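You operate a simulated robot arm through the tools that you are given. There is no shell and no other tool. Be economical: measure what you need, move in short steps, check, and stop when the job is done.

The job below is to be done with a simulated robot arm. You get a single attempt, and the scene is never put back.

JOB
Take the grey relay from the steel work table and leave it on top of the grey block there.
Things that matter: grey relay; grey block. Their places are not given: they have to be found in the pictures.

The check looks at the end state, three seconds after you hand in, the way a careful person would. Anything else that was tipped, shoved, dropped, spilled or broken makes it a failure.

ROBOT AND FRAMES
A 6-joint arm with a two-finger parallel gripper, fixed in place. Base frame: the origin is at the foot of the arm, x ahead of it, y to its left, z up; the work surface is at about z = 0. Lengths are in m, angles in degrees, forces in N, time in s.
With the tool pointing down near the work surface it reaches from about 0.14 to 0.58 m from the base axis. Its first joint turns from -66.0 to 66.0 degrees. Payload 2.1 kg.
Tool frame: the origin (TCP) lies between the finger pads and is the grasp point; the fingertips stand 0.03 m ahead of it; z points along the fingers, y is the line along which they close. The gripper opens to 0.094 m. The fingers are 0.028 m wide and 0.01 m thick; the gripper's body (0.05 by 0.096 m) begins 0.055 m behind the TCP.
Orientation is that of the tool frame in the base frame, as [roll, pitch, yaw] about the fixed x, y, z axes, in that order (R = Rz(yaw) Ry(pitch) Rx(roll)). With the fingers straight down and closing along the base's y, the tool's x points along the base's -x, its y along +y and its z along -z.

CONTROLS
- The arm moves only by the tool nudge_tool. Its argument "increments" is a list of rows, each a list of 3 entries, a list of its own where there are three numbers: the opening, from 0 (shut) to 1 (fully open), then the shift along the base's x, y, z in units of 30 mm (1.0 is 30 mm), then the turn, a rotation vector about the base's x, y, z in units of 4 degrees (1.0 is 4 degrees). In form: [[hand, [tx, ty, tz], [rx, ry, rz]], ...]. A call has 1 to 10 rows; each row shifts and turns the commanded pose from where the row before left it. A call with a number of a shift or a turn outside -1 to 1 is refused whole. A row lasts 0.2 s, in which the tool goes at most 0.05 m and 8.6 degrees; a call with a longer step from one row to the next is refused whole, and so is a gripper value outside its range. Where a pose cannot be reached the arm comes as near as it can. A force on the tool above 40 N (or 10 N above the force at the start of the call, whichever is more), or a blocked arm, ends the call early, and 0.2 s more pass. Each finger travels about 0.072 m/s and halts on what it meets, pressing with about 23 N; the grip force reading is that of the motor and also rises with nothing between the fingers. The clock runs only during rows and for 0.2 s after the last one: add rows that do not move to give the fingers time. It gives the time, the measured TCP pose, the force on the tool (base axes), the opening and the grip force at its end, in the units of the frame above (readings bear some noise).
- Cameras (640 x 400 px; columns grow to the right, rows downward): "scene" is fixed at [0.0578, -0.3669, 0.4986]; the picture's right is [0.79, -0.62, 0.00], its down [-0.26, -0.34, -0.90] and it looks along [0.56, 0.71, -0.43] (base axes); focal length 363 px, centre (320, 200). "wrist" rides on the gripper at [-0.037, 0, -0.058] in the tool frame; the picture's right is [0.00, -1.00, 0.00], its down [0.97, 0.00, -0.24] and it looks along [0.24, 0.00, 0.97] (tool axes); focal length 218 px, centre (320, 200).
- camera(camera): a new picture of that camera. No time passes.
- pixel_to_xyz(camera, pixels): for up to 12 pixels [column, row] of the newest picture of that camera ("zoom" is the newest enlarged one), the place [x, y, z] in the base frame of the surface seen there, good to about 0.003 m. No time passes.
- enlarge(camera, box): a new picture of the part [left, top, right, bottom] of that camera's present view, enlarged. No time passes.
- hand_in(): hands the job in; it is judged then, once.

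Work in short steps. Measure before you move; look again where a grasp or a placing could have gone wrong, and mend it. You have 60 turns and 22 pictures in all, those below and enlarged ones among them. Open the gripper and draw the arm clear of the work before you hand the job in, unless the task says otherwise; then end with one line.

The tools are called after "Emit:" as a command line: name --argument value ..., lists and objects as JSON in quotes. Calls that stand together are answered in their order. nudge_tool: Moves the arm, as the interface text tells. Its arguments: {"type":"object","properties":{"increments":{"type":"array","items":{"type":"array"}}},"required":["increments"]} The other tools are called the same way: camera (camera) takes a picture; pixel_to_xyz (camera, pixels) gives the place of the surface under pixels of a picture; enlarge (camera, box) takes an enlarged picture of a part of a camera's view; hand_in () hands the job in.

At the start:

```text
time_s: 0.0
position: [0.2872, 0.0844, 0.3389]
ee_rot: [-180.0, 0.0, -180.0]
force: [0.0, -0.8, 0.4]
grip_width: 0.0939
gripper_force: 0.1
```

scene: 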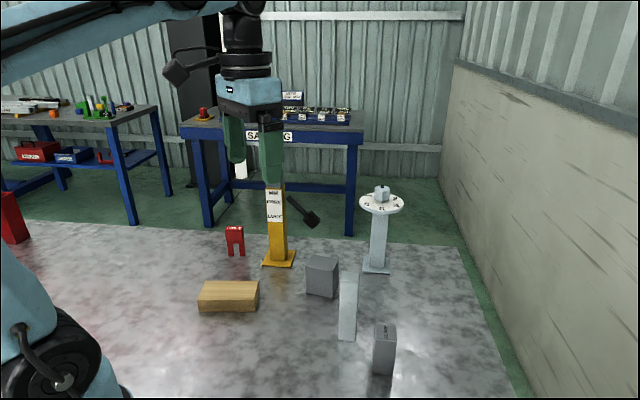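
wrist: 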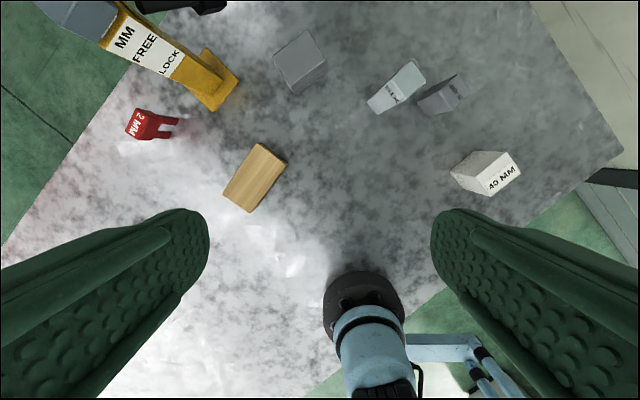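

The scene shows a grey cube near (321,277), a pale upright near (348,305) and a grey upright item with a label near (384,348). I'll enlarge both views to tell them apart.

Emit:
enlarge --camera "scene" --box '[270, 180, 430, 390]'

Emit:
enlarge --camera "wrist" --box '[240, 10, 560, 210]'

Emit:
pixel_to_xyz --camera "scene" --pixels '[[321, 264], [321, 282], [348, 280], [348, 330], [385, 332], [384, 360], [308, 258], [337, 264], [382, 196], [380, 250], [279, 220], [230, 295]]'

Emit:
pixel_to_xyz --camera "wrist" --pixels '[[294, 55], [394, 95], [412, 70], [434, 104], [455, 85], [472, 165], [502, 165], [277, 55], [307, 33], [323, 62], [293, 88], [255, 178]]'

```text
1.90 times, centred on (350, 285) of scene
```

zoom: 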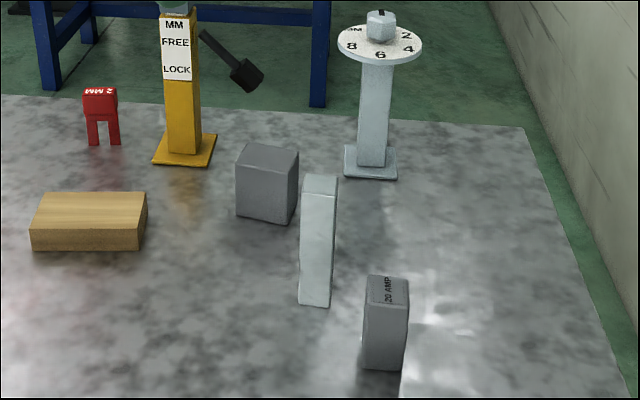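

```text
2.00 times, centred on (400, 110) of wrist
```

zoom: 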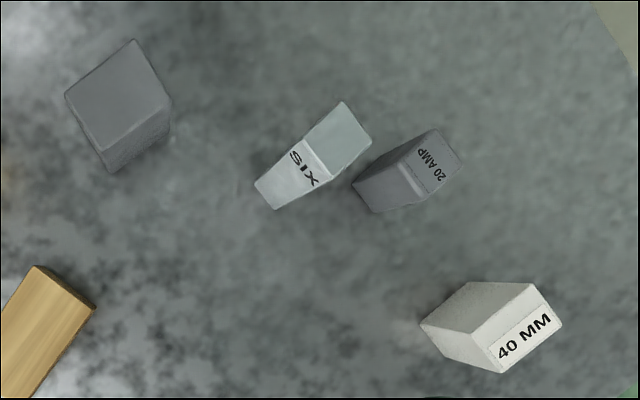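

```text
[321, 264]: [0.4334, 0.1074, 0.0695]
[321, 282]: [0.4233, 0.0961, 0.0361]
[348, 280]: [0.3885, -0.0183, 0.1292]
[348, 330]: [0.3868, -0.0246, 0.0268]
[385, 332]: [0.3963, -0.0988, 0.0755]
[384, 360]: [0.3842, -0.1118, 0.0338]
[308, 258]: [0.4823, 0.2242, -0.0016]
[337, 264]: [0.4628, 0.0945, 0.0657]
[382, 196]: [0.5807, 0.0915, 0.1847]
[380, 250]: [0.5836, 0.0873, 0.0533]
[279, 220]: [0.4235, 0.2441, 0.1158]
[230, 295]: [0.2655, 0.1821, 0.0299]
```

```text
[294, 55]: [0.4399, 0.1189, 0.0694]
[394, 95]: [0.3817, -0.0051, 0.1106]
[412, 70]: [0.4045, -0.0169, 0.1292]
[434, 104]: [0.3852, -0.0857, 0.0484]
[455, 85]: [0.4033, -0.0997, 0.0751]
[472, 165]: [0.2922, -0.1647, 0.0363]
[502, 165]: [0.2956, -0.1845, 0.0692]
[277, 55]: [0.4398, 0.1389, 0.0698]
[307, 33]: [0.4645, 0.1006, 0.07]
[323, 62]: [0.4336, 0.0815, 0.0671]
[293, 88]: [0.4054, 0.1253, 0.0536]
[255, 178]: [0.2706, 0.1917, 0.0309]
```

The relay is the "20 AMP" piece around (0.40,-0.10) with its top at z 0.075. The grey block is around (0.44,0.11) with its top at 0.07, and the tall "SIX" post stands nearby. I'll measure corners in the zoomed picture.

Emit:
pixel_to_xyz --camera "zoom" --pixels '[[434, 133], [459, 162], [428, 192], [403, 161], [412, 178], [380, 180], [136, 44], [169, 100], [102, 149], [68, 97], [341, 105], [370, 141]]'

Emit:
enlarge --camera "wrist" --box '[400, 60, 480, 120]'

```text
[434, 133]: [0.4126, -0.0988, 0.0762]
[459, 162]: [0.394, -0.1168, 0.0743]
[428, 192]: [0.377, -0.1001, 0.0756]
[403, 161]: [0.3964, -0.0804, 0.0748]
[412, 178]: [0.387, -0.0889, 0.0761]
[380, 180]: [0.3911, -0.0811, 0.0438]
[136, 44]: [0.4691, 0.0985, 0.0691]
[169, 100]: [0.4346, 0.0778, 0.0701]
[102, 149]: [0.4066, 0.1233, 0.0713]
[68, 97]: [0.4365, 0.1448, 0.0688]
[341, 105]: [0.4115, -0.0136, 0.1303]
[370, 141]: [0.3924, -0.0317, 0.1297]
```

```text
6.67 times, centred on (440, 90) of wrist
```

zoom: 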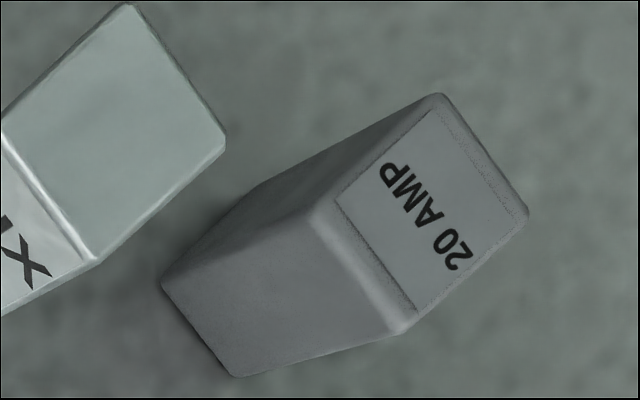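

The relay top is about 26×26 mm, centred at (0.395,-0.099) with its edges at 45°. I'll close along base (1,1), which keeps the camera side away from the SIX post, and move above the relay at z≈0.22 while turning −40°.

Emit:
nudge_tool --increments '[[0.8, [0.36, -0.611, -0.397], [0, 0, -1]], [0.8, [0.36, -0.611, -0.397], [0, 0, -1]], [0.8, [0.36, -0.611, -0.397], [0, 0, -1]], [0.8, [0.36, -0.611, -0.397], [0, 0, -1]], [0.8, [0.36, -0.611, -0.397], [0, 0, -1]], [0.8, [0.36, -0.611, -0.397], [0, 0, -1]], [0.8, [0.36, -0.611, -0.397], [0, 0, -1]], [0.8, [0.36, -0.611, -0.397], [0, 0, -1]], [0.8, [0.36, -0.611, -0.397], [0, 0, -1]], [0.8, [0.36, -0.611, -0.397], [0, 0, -1]]]'

Emit:
nudge_tool --increments '[[0.8, [0, 0, 0], [0, 0, -1]], [0.8, [0, 0, 0], [0, 0, -0.25]], [0.8, [0, 0, 0], [0, 0, 0]]]'

Emit:
camera --camera "wrist"

```text
time_s: 2.2
position: [0.3943, -0.0997, 0.2201]
ee_rot: [-180.0, 0.0, 140.0]
force: [0.8, 0.0, -0.5]
grip_width: 0.0753
gripper_force: 0.1
```

```text
time_s: 3.0
position: [0.3946, -0.0981, 0.2206]
ee_rot: [180.0, 0.0, 135.0]
force: [0.8, 0.6, 0.1]
grip_width: 0.0754
gripper_force: 0.1
```

```text
16 pictures are left
```

wrist: 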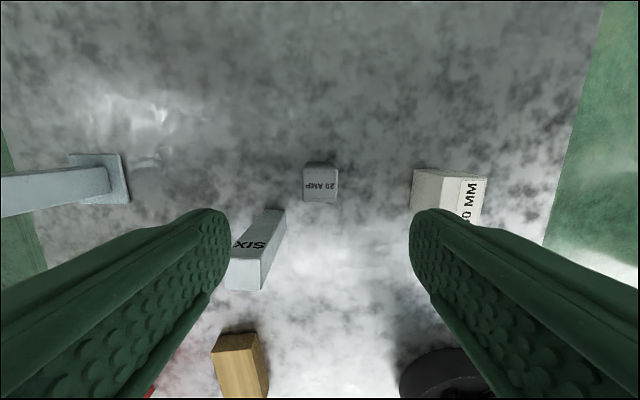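

The relay is centred in the wrist view at (320,182), with its edges aligned to the fingers. I'll verify its corners and the post's and 40 MM block's nearest edges.

Emit:
pixel_to_xyz --camera "wrist" --pixels '[[305, 170], [336, 170], [337, 199], [305, 200], [320, 185], [320, 165], [283, 212], [264, 212], [230, 256], [262, 260], [414, 172], [412, 205]]'

```text
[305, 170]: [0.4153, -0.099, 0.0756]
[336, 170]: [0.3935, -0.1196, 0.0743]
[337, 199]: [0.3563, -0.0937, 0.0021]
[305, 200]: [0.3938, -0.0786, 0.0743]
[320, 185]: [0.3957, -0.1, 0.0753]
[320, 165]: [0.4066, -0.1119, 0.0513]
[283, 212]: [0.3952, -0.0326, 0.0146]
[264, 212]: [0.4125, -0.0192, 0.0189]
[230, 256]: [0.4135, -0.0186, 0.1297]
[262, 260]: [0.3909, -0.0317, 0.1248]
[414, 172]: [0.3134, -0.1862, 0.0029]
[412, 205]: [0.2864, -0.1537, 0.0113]
```

Centre (0.395,-0.099) is confirmed and the finger paths are clear. I'll descend to z≈0.055.

Emit:
nudge_tool --increments '[[0.8, [0, 0, -0.9], [0, 0, 0]], [0.8, [0, 0, -0.9], [0, 0, 0]], [0.8, [0, 0, -0.9], [0, 0, 0]], [0.8, [0, 0, -0.9], [0, 0, 0]], [0.8, [0, 0, -0.8], [0, 0, 0]], [0.8, [0, 0, -0.6], [0, 0, 0]], [0.8, [0, 0, -0.5], [0, 0, 0]], [0.8, [0, 0, 0], [0, 0, 0]]]'

Emit:
camera --camera "scene"

```text
time_s: 4.8
position: [0.3971, -0.0984, 0.0533]
ee_rot: [179.9, 0.0, 135.1]
force: [-0.1, -0.2, 0.4]
grip_width: 0.0753
gripper_force: 0.0
```

```text
15 pictures are left
```

scene: 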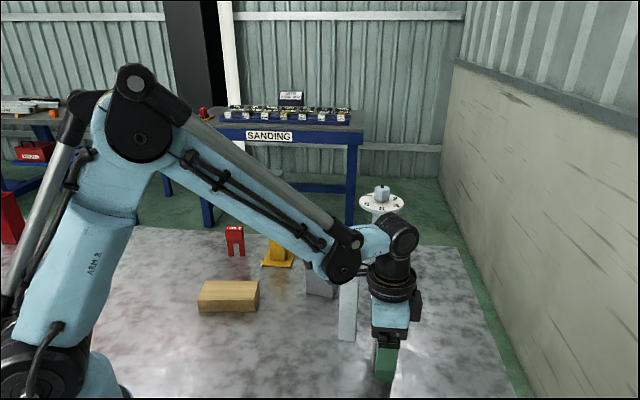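

The gripper is astride the relay and the force is near zero. I'll close it and wait.

Emit:
nudge_tool --increments '[[0.5, [0, 0, 0], [0, 0, 0]], [0.35, [0, 0, 0], [0, 0, 0]], [0.2, [0, 0, 0], [0, 0, 0]], [0.1, [0, 0, 0], [0, 0, 0]], [0.1, [0, 0, 0], [0, 0, 0]], [0.1, [0, 0, 0], [0, 0, 0]]]'

```text
time_s: 6.2
position: [0.3959, -0.0991, 0.054]
ee_rot: [-180.0, 0.0, 135.1]
force: [0.2, 0.1, -0.1]
grip_width: 0.0379
gripper_force: 22.7
```

The fingers stopped at 0.038 m, wider than the 0.030 m I measured on the top face. I'll look before lifting.

Emit:
camera --camera "wrist"

Emit:
enlarge --camera "scene" --box '[320, 280, 460, 400]'

```text
14 pictures are left
```

wrist: 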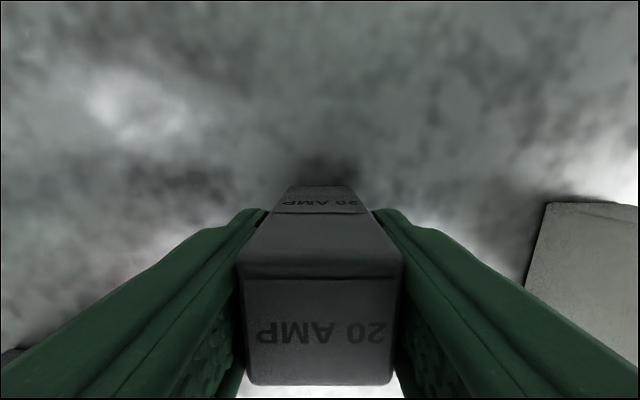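

```text
3.33 times, centred on (390, 340) of scene
```

zoom: 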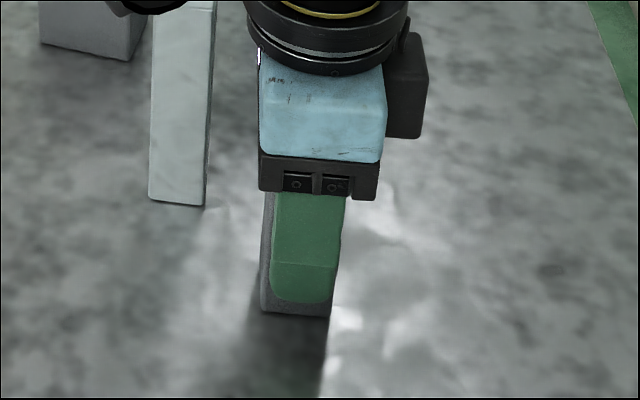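

The relay sits square between the pads, so the grip is good. I'll lift it straight up.

Emit:
nudge_tool --increments '[[0.1, [0, 0, 0.3], [0, 0, 0]], [0.1, [0, 0, 0.6], [0, 0, 0]], [0.1, [0, 0, 0.8], [0, 0, 0]], [0.1, [0, 0, 0.8], [0, 0, 0]], [0.1, [0, 0, 0.8], [0, 0, 0]], [0.1, [0, 0, 0.8], [0, 0, 0]], [0.1, [0, 0, 0.8], [0, 0, 0]], [0.1, [0, 0, 0.4], [0, 0, 0]], [0.1, [0, 0, 0], [0, 0, 0]]]'

Emit:
camera --camera "scene"

```text
time_s: 8.2
position: [0.3953, -0.0984, 0.2129]
ee_rot: [180.0, 0.1, 135.1]
force: [0.1, 0.2, -1.2]
grip_width: 0.0378
gripper_force: 22.8
```

```text
12 pictures are left
```

scene: 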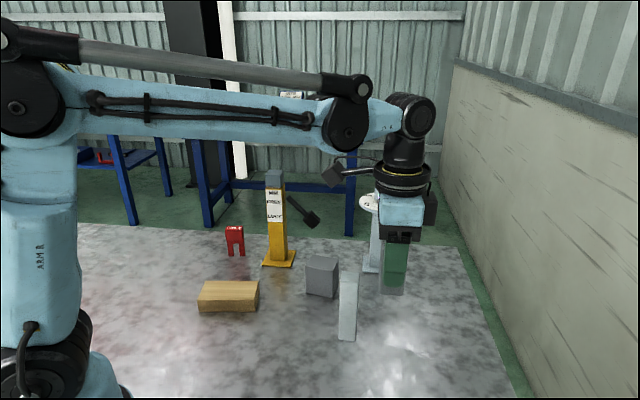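

The relay is held, with its bottom near z 0.16. A black appendage on the wrist at (333,175) and the hanging piece at (300,212) by the yellow post may matter for clearance, so I'll measure them.

Emit:
pixel_to_xyz --camera "scene" --pixels '[[333, 175], [326, 178], [352, 172], [310, 219], [294, 203], [318, 222], [274, 174], [278, 195], [430, 208], [321, 262], [382, 262], [390, 293]]'

Emit:
enlarge --camera "scene" --box '[240, 130, 450, 310]'

```text
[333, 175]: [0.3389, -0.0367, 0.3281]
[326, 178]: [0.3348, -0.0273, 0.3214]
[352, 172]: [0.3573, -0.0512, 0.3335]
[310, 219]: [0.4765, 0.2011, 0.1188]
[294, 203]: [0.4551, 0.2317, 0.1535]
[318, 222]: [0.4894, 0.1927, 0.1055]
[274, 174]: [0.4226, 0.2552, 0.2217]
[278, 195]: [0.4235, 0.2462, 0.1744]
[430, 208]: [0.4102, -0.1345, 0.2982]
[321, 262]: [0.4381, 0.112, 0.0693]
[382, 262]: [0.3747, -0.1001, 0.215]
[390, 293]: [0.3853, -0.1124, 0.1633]
```

```text
2.22 times, centred on (345, 220) of scene
```

zoom: 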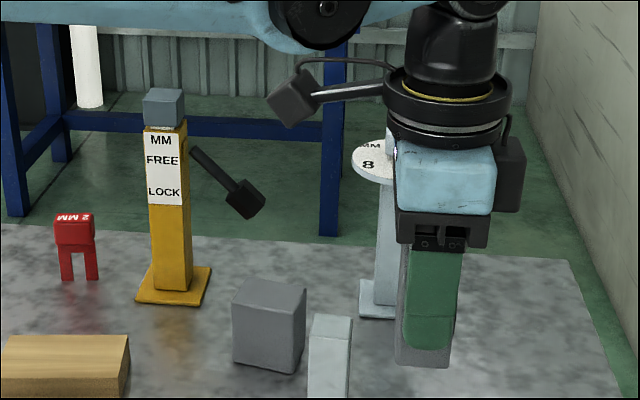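

The yellow post (near (0.42,0.25), top ≈0.23) and its lever (y≥0.18) stay clear of the placing pose. I'll raise to 0.235, then move over the block centre (0.437,0.111), turning −14° to align with the block's edges.

Emit:
nudge_tool --increments '[[0.1, [0, 0, 0.75], [0, 0, 0]], [0.1, [0.154, 0.777, 0], [0, 0, -0.389]], [0.1, [0.154, 0.777, 0], [0, 0, -0.389]], [0.1, [0.154, 0.777, 0], [0, 0, -0.389]], [0.1, [0.154, 0.777, 0], [0, 0, -0.389]], [0.1, [0.154, 0.777, 0], [0, 0, -0.389]], [0.1, [0.154, 0.777, 0], [0, 0, -0.389]], [0.1, [0.154, 0.777, 0], [0, 0, -0.389]], [0.1, [0.154, 0.777, 0], [0, 0, -0.389]], [0.1, [0.154, 0.777, 0], [0, 0, -0.389]]]'

Emit:
camera --camera "scene"

Emit:
camera --camera "wrist"

```text
time_s: 10.4
position: [0.4378, 0.1132, 0.2366]
ee_rot: [-180.0, 0.0, 121.0]
force: [-0.1, 0.5, -1.5]
grip_width: 0.0379
gripper_force: 22.9
```

```text
10 pictures are left
```

scene: 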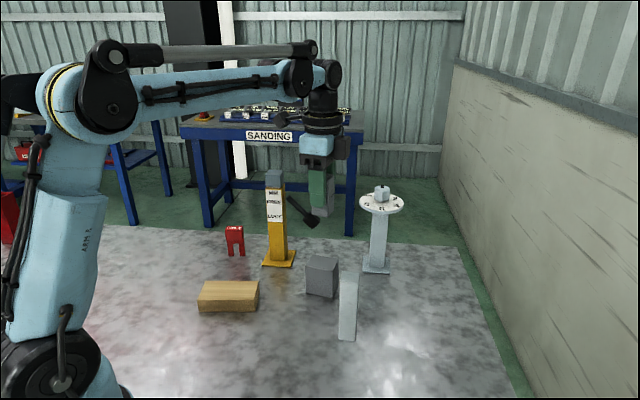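

```text
9 pictures are left
```

wrist: 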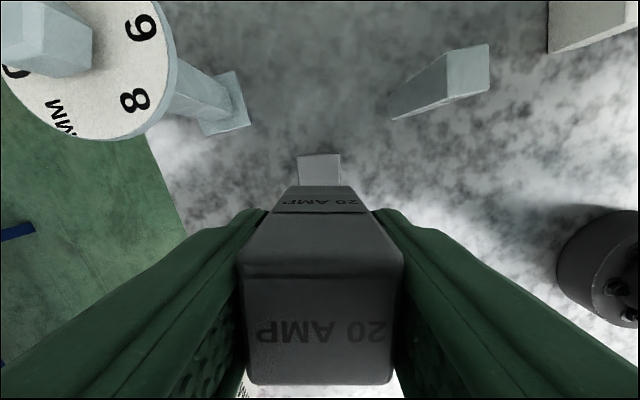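

The relay is over the block. Before descending, I'll check the appendage at about (283,118) against the yellow post's top (274,178).

Emit:
pixel_to_xyz --camera "scene" --pixels '[[283, 118], [279, 120], [290, 122], [274, 172], [285, 190], [280, 176], [320, 214], [328, 212]]'

Emit:
pixel_to_xyz --camera "wrist" --pixels '[[320, 158], [299, 157], [340, 157], [320, 192], [320, 182]]'

Emit:
enlarge --camera "scene" --box '[250, 90, 410, 300]'

```text
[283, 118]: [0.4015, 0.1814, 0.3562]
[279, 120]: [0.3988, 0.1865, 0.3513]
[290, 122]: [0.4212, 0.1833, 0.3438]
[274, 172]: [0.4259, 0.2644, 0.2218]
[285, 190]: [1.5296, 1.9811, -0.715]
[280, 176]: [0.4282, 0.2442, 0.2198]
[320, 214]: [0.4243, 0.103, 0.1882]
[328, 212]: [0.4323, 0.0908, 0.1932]
```

```text
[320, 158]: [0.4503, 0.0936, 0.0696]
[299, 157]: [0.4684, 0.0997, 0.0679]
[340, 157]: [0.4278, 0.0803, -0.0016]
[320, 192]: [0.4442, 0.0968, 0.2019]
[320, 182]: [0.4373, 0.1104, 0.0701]
```

```text
1.90 times, centred on (330, 195) of scene
```

zoom: 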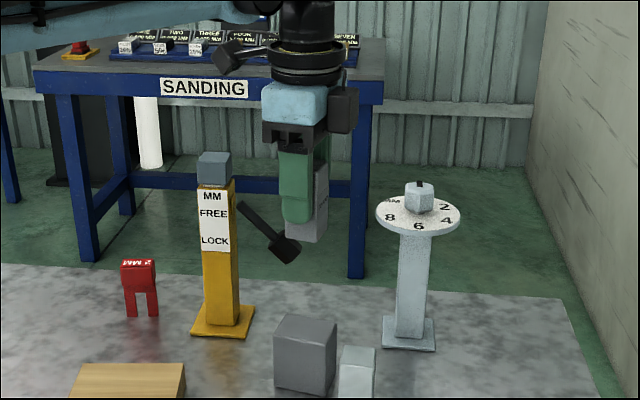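

The appendage (y≈0.19) clears the post (y≥0.24) by about 4 cm. I'll descend until the relay is about 1 cm above the block.

Emit:
nudge_tool --increments '[[0.1, [-0.02, -0.05, -0.6], [0, 0, 0]], [0.1, [0, 0, -0.7], [0, 0, 0]], [0.1, [0, 0, -0.7], [0, 0, 0]], [0.1, [0, 0, -0.7], [0, 0, 0]], [0.1, [0, 0, -0.5], [0, 0, 0]], [0.1, [0, 0, -0.15], [0, 0, 0]], [0.1, [0, 0, 0], [0, 0, 0]]]'

Emit:
enlarge --camera "scene" --box '[250, 150, 410, 310]'

```text
time_s: 12.0
position: [0.4353, 0.1102, 0.1364]
ee_rot: [180.0, 0.0, 121.0]
force: [-0.5, -0.4, -0.5]
grip_width: 0.0379
gripper_force: 23.4
```

```text
2.50 times, centred on (330, 230) of scene
```

zoom: 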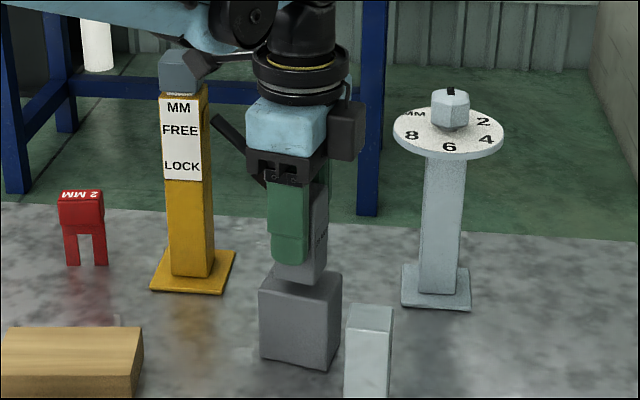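

The relay is aligned about 1 cm above the block top. I'll lower it in fine steps while watching the vertical force.

Emit:
nudge_tool --increments '[[0.1, [0, 0, -0.12], [0, 0, 0]], [0.1, [0, 0, -0.12], [0, 0, 0]], [0.1, [0, 0, -0.08], [0, 0, 0]], [0.1, [0, 0, 0], [0, 0, 0]]]'

```text
time_s: 13.0
position: [0.4355, 0.1102, 0.1251]
ee_rot: [180.0, 0.0, 121.0]
force: [-0.6, 0.1, -1.4]
grip_width: 0.0378
gripper_force: 23.2
```

There's no contact yet (Fz ≈ −1.4, the held weight), so I'll go down another 2 mm in small steps.

Emit:
nudge_tool --increments '[[0.1, [0, 0, -0.04], [0, 0, 0]], [0.1, [0, 0, -0.03], [0, 0, 0]], [0.1, [0, 0, 0], [0, 0, 0]]]'

Emit:
enlarge --camera "scene" --box '[300, 210, 360, 310]'

```text
time_s: 13.8
position: [0.436, 0.1092, 0.1231]
ee_rot: [-179.9, 0.1, 121.0]
force: [0.2, -0.3, -0.9]
grip_width: 0.038
gripper_force: 22.1
```

```text
4.00 times, centred on (330, 260) of scene
```

zoom: 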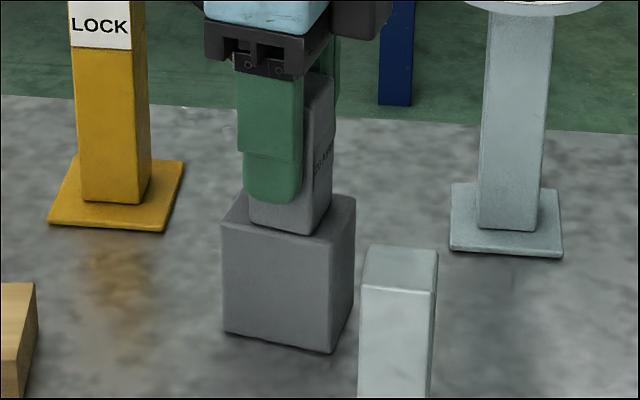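

The relay's front face looks nearly flush with the block's near edge, with spare room behind. I'll measure before releasing.

Emit:
pixel_to_xyz --camera "zoom" --pixels '[[280, 222], [305, 228], [255, 217], [322, 212], [318, 222], [230, 219], [345, 203], [290, 242], [240, 232], [338, 225], [317, 120], [328, 90]]'

```text
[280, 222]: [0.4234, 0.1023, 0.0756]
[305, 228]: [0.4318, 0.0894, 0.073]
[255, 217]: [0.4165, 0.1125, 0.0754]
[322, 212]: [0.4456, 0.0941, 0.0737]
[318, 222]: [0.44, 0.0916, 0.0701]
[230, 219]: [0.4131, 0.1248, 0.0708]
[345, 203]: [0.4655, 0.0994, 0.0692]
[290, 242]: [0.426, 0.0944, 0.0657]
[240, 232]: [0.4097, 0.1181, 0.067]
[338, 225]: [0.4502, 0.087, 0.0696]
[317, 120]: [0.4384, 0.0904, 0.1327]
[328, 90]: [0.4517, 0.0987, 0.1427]
```

Measured along the closing axis, the relay spans about .4155–.445 and the block .412–.451. It is centred within 2 mm on both axes. I'll lower by small amounts until contact registers.

Emit:
nudge_tool --increments '[[0.1, [0.04, 0.02, -0.03], [0, 0, 0]], [0.1, [0, 0, -0.02], [0, 0, 0]], [0.1, [0, 0, 0], [0, 0, 0]]]'

```text
time_s: 14.6
position: [0.4375, 0.111, 0.1241]
ee_rot: [180.0, 0.0, 121.0]
force: [-6.2, -3.2, 20.4]
grip_width: 0.038
gripper_force: 23.2
```

Contact is made (Fz 20 N). I'll relax about 1 mm upward, then open slowly.

Emit:
nudge_tool --increments '[[0.1, [0, 0, 0.03], [0, 0, 0]], [0.1, [0, 0, 0], [0, 0, 0]]]'

```text
time_s: 15.2
position: [0.438, 0.1105, 0.123]
ee_rot: [179.9, 0.1, 121.0]
force: [-1.2, -2.8, 5.5]
grip_width: 0.0379
gripper_force: 22.9
```

The contact is now light at about 5 N, so I'll open gradually.

Emit:
nudge_tool --increments '[[0.42, [0, 0, 0], [0, 0, 0]], [0.48, [0, 0, 0], [0, 0, 0]], [0.55, [0, 0, 0], [0, 0, 0]], [0.62, [0, 0, 0], [0, 0, 0]], [0.62, [0, 0, 0], [0, 0, 0]]]'

Emit:
enlarge --camera "scene" --box '[260, 170, 390, 310]'

Emit:
camera --camera "wrist"

```text
time_s: 16.4
position: [0.4372, 0.111, 0.1241]
ee_rot: [-180.0, 0.0, 121.0]
force: [0.9, -0.5, -0.4]
grip_width: 0.0582
gripper_force: 0.1
```

```text
2.86 times, centred on (325, 240) of scene
```

zoom: 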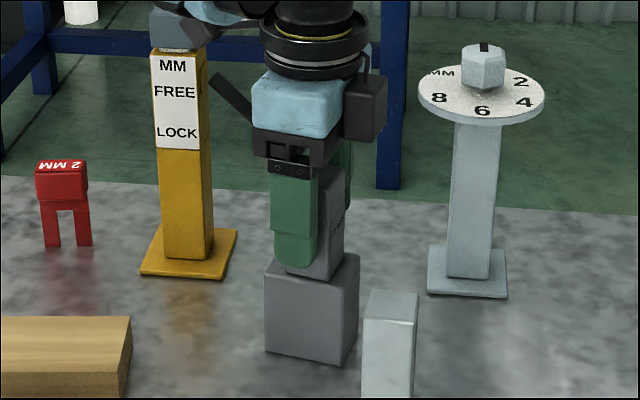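

```text
4 pictures are left
```

wrist: 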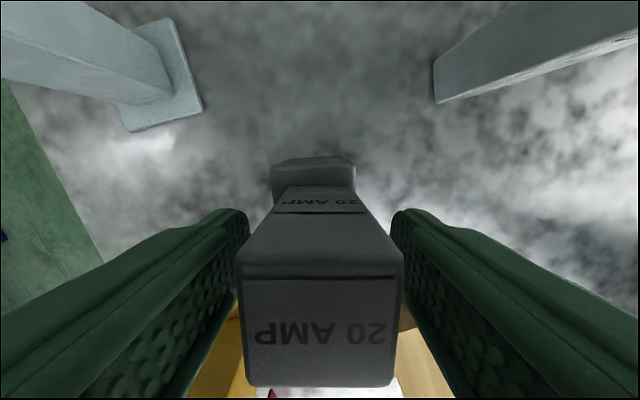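

The relay stands upright on the block and both pads are clear of it. I'll withdraw straight up.

Emit:
nudge_tool --increments '[[0.62, [0, 0, 0.3], [0, 0, 0]], [0.62, [0, 0, 0.5], [0, 0, 0]], [0.62, [0, 0, 0.7], [0, 0, 0]], [0.62, [0, 0, 0.8], [0, 0, 0]], [0.62, [0, 0, 0.8], [0, 0, 0]], [0.62, [0, 0, 0.8], [0, 0, 0]], [0.62, [0, 0, 0.8], [0, 0, 0]], [0.8, [-0.8, -0.3, 0.3], [0, 0, 0]], [0.8, [-0.8, -0.3, 0], [0, 0, 0]], [0.8, [-0.8, -0.3, 0], [0, 0, 0]]]'

Emit:
camera --camera "scene"

```text
time_s: 18.6
position: [0.3667, 0.0849, 0.2735]
ee_rot: [-180.0, 0.0, 120.9]
force: [0.3, 0.2, 0.2]
grip_width: 0.0752
gripper_force: 0.0
```

```text
3 pictures are left
```

scene: 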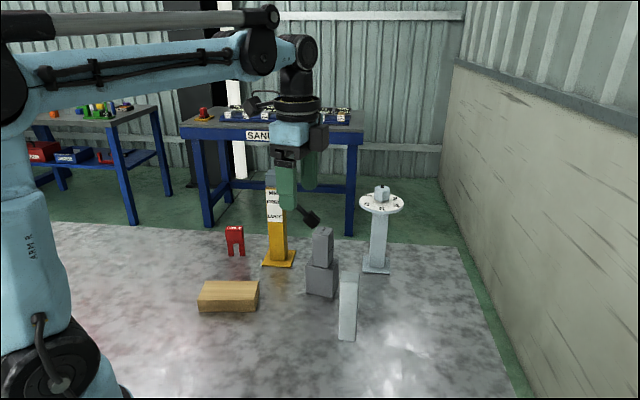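

The relay stands on the grey block at (322,248), everything else is undisturbed, and the gripper is open and clear. I'm handing in.

Emit:
hand_in

```text
The job is handed in.
```

The grey relay (marked "20 AMP") is standing upright on top of the grey block. The gripper is open and clear, nothing else in view was moved, and the job is handed in.
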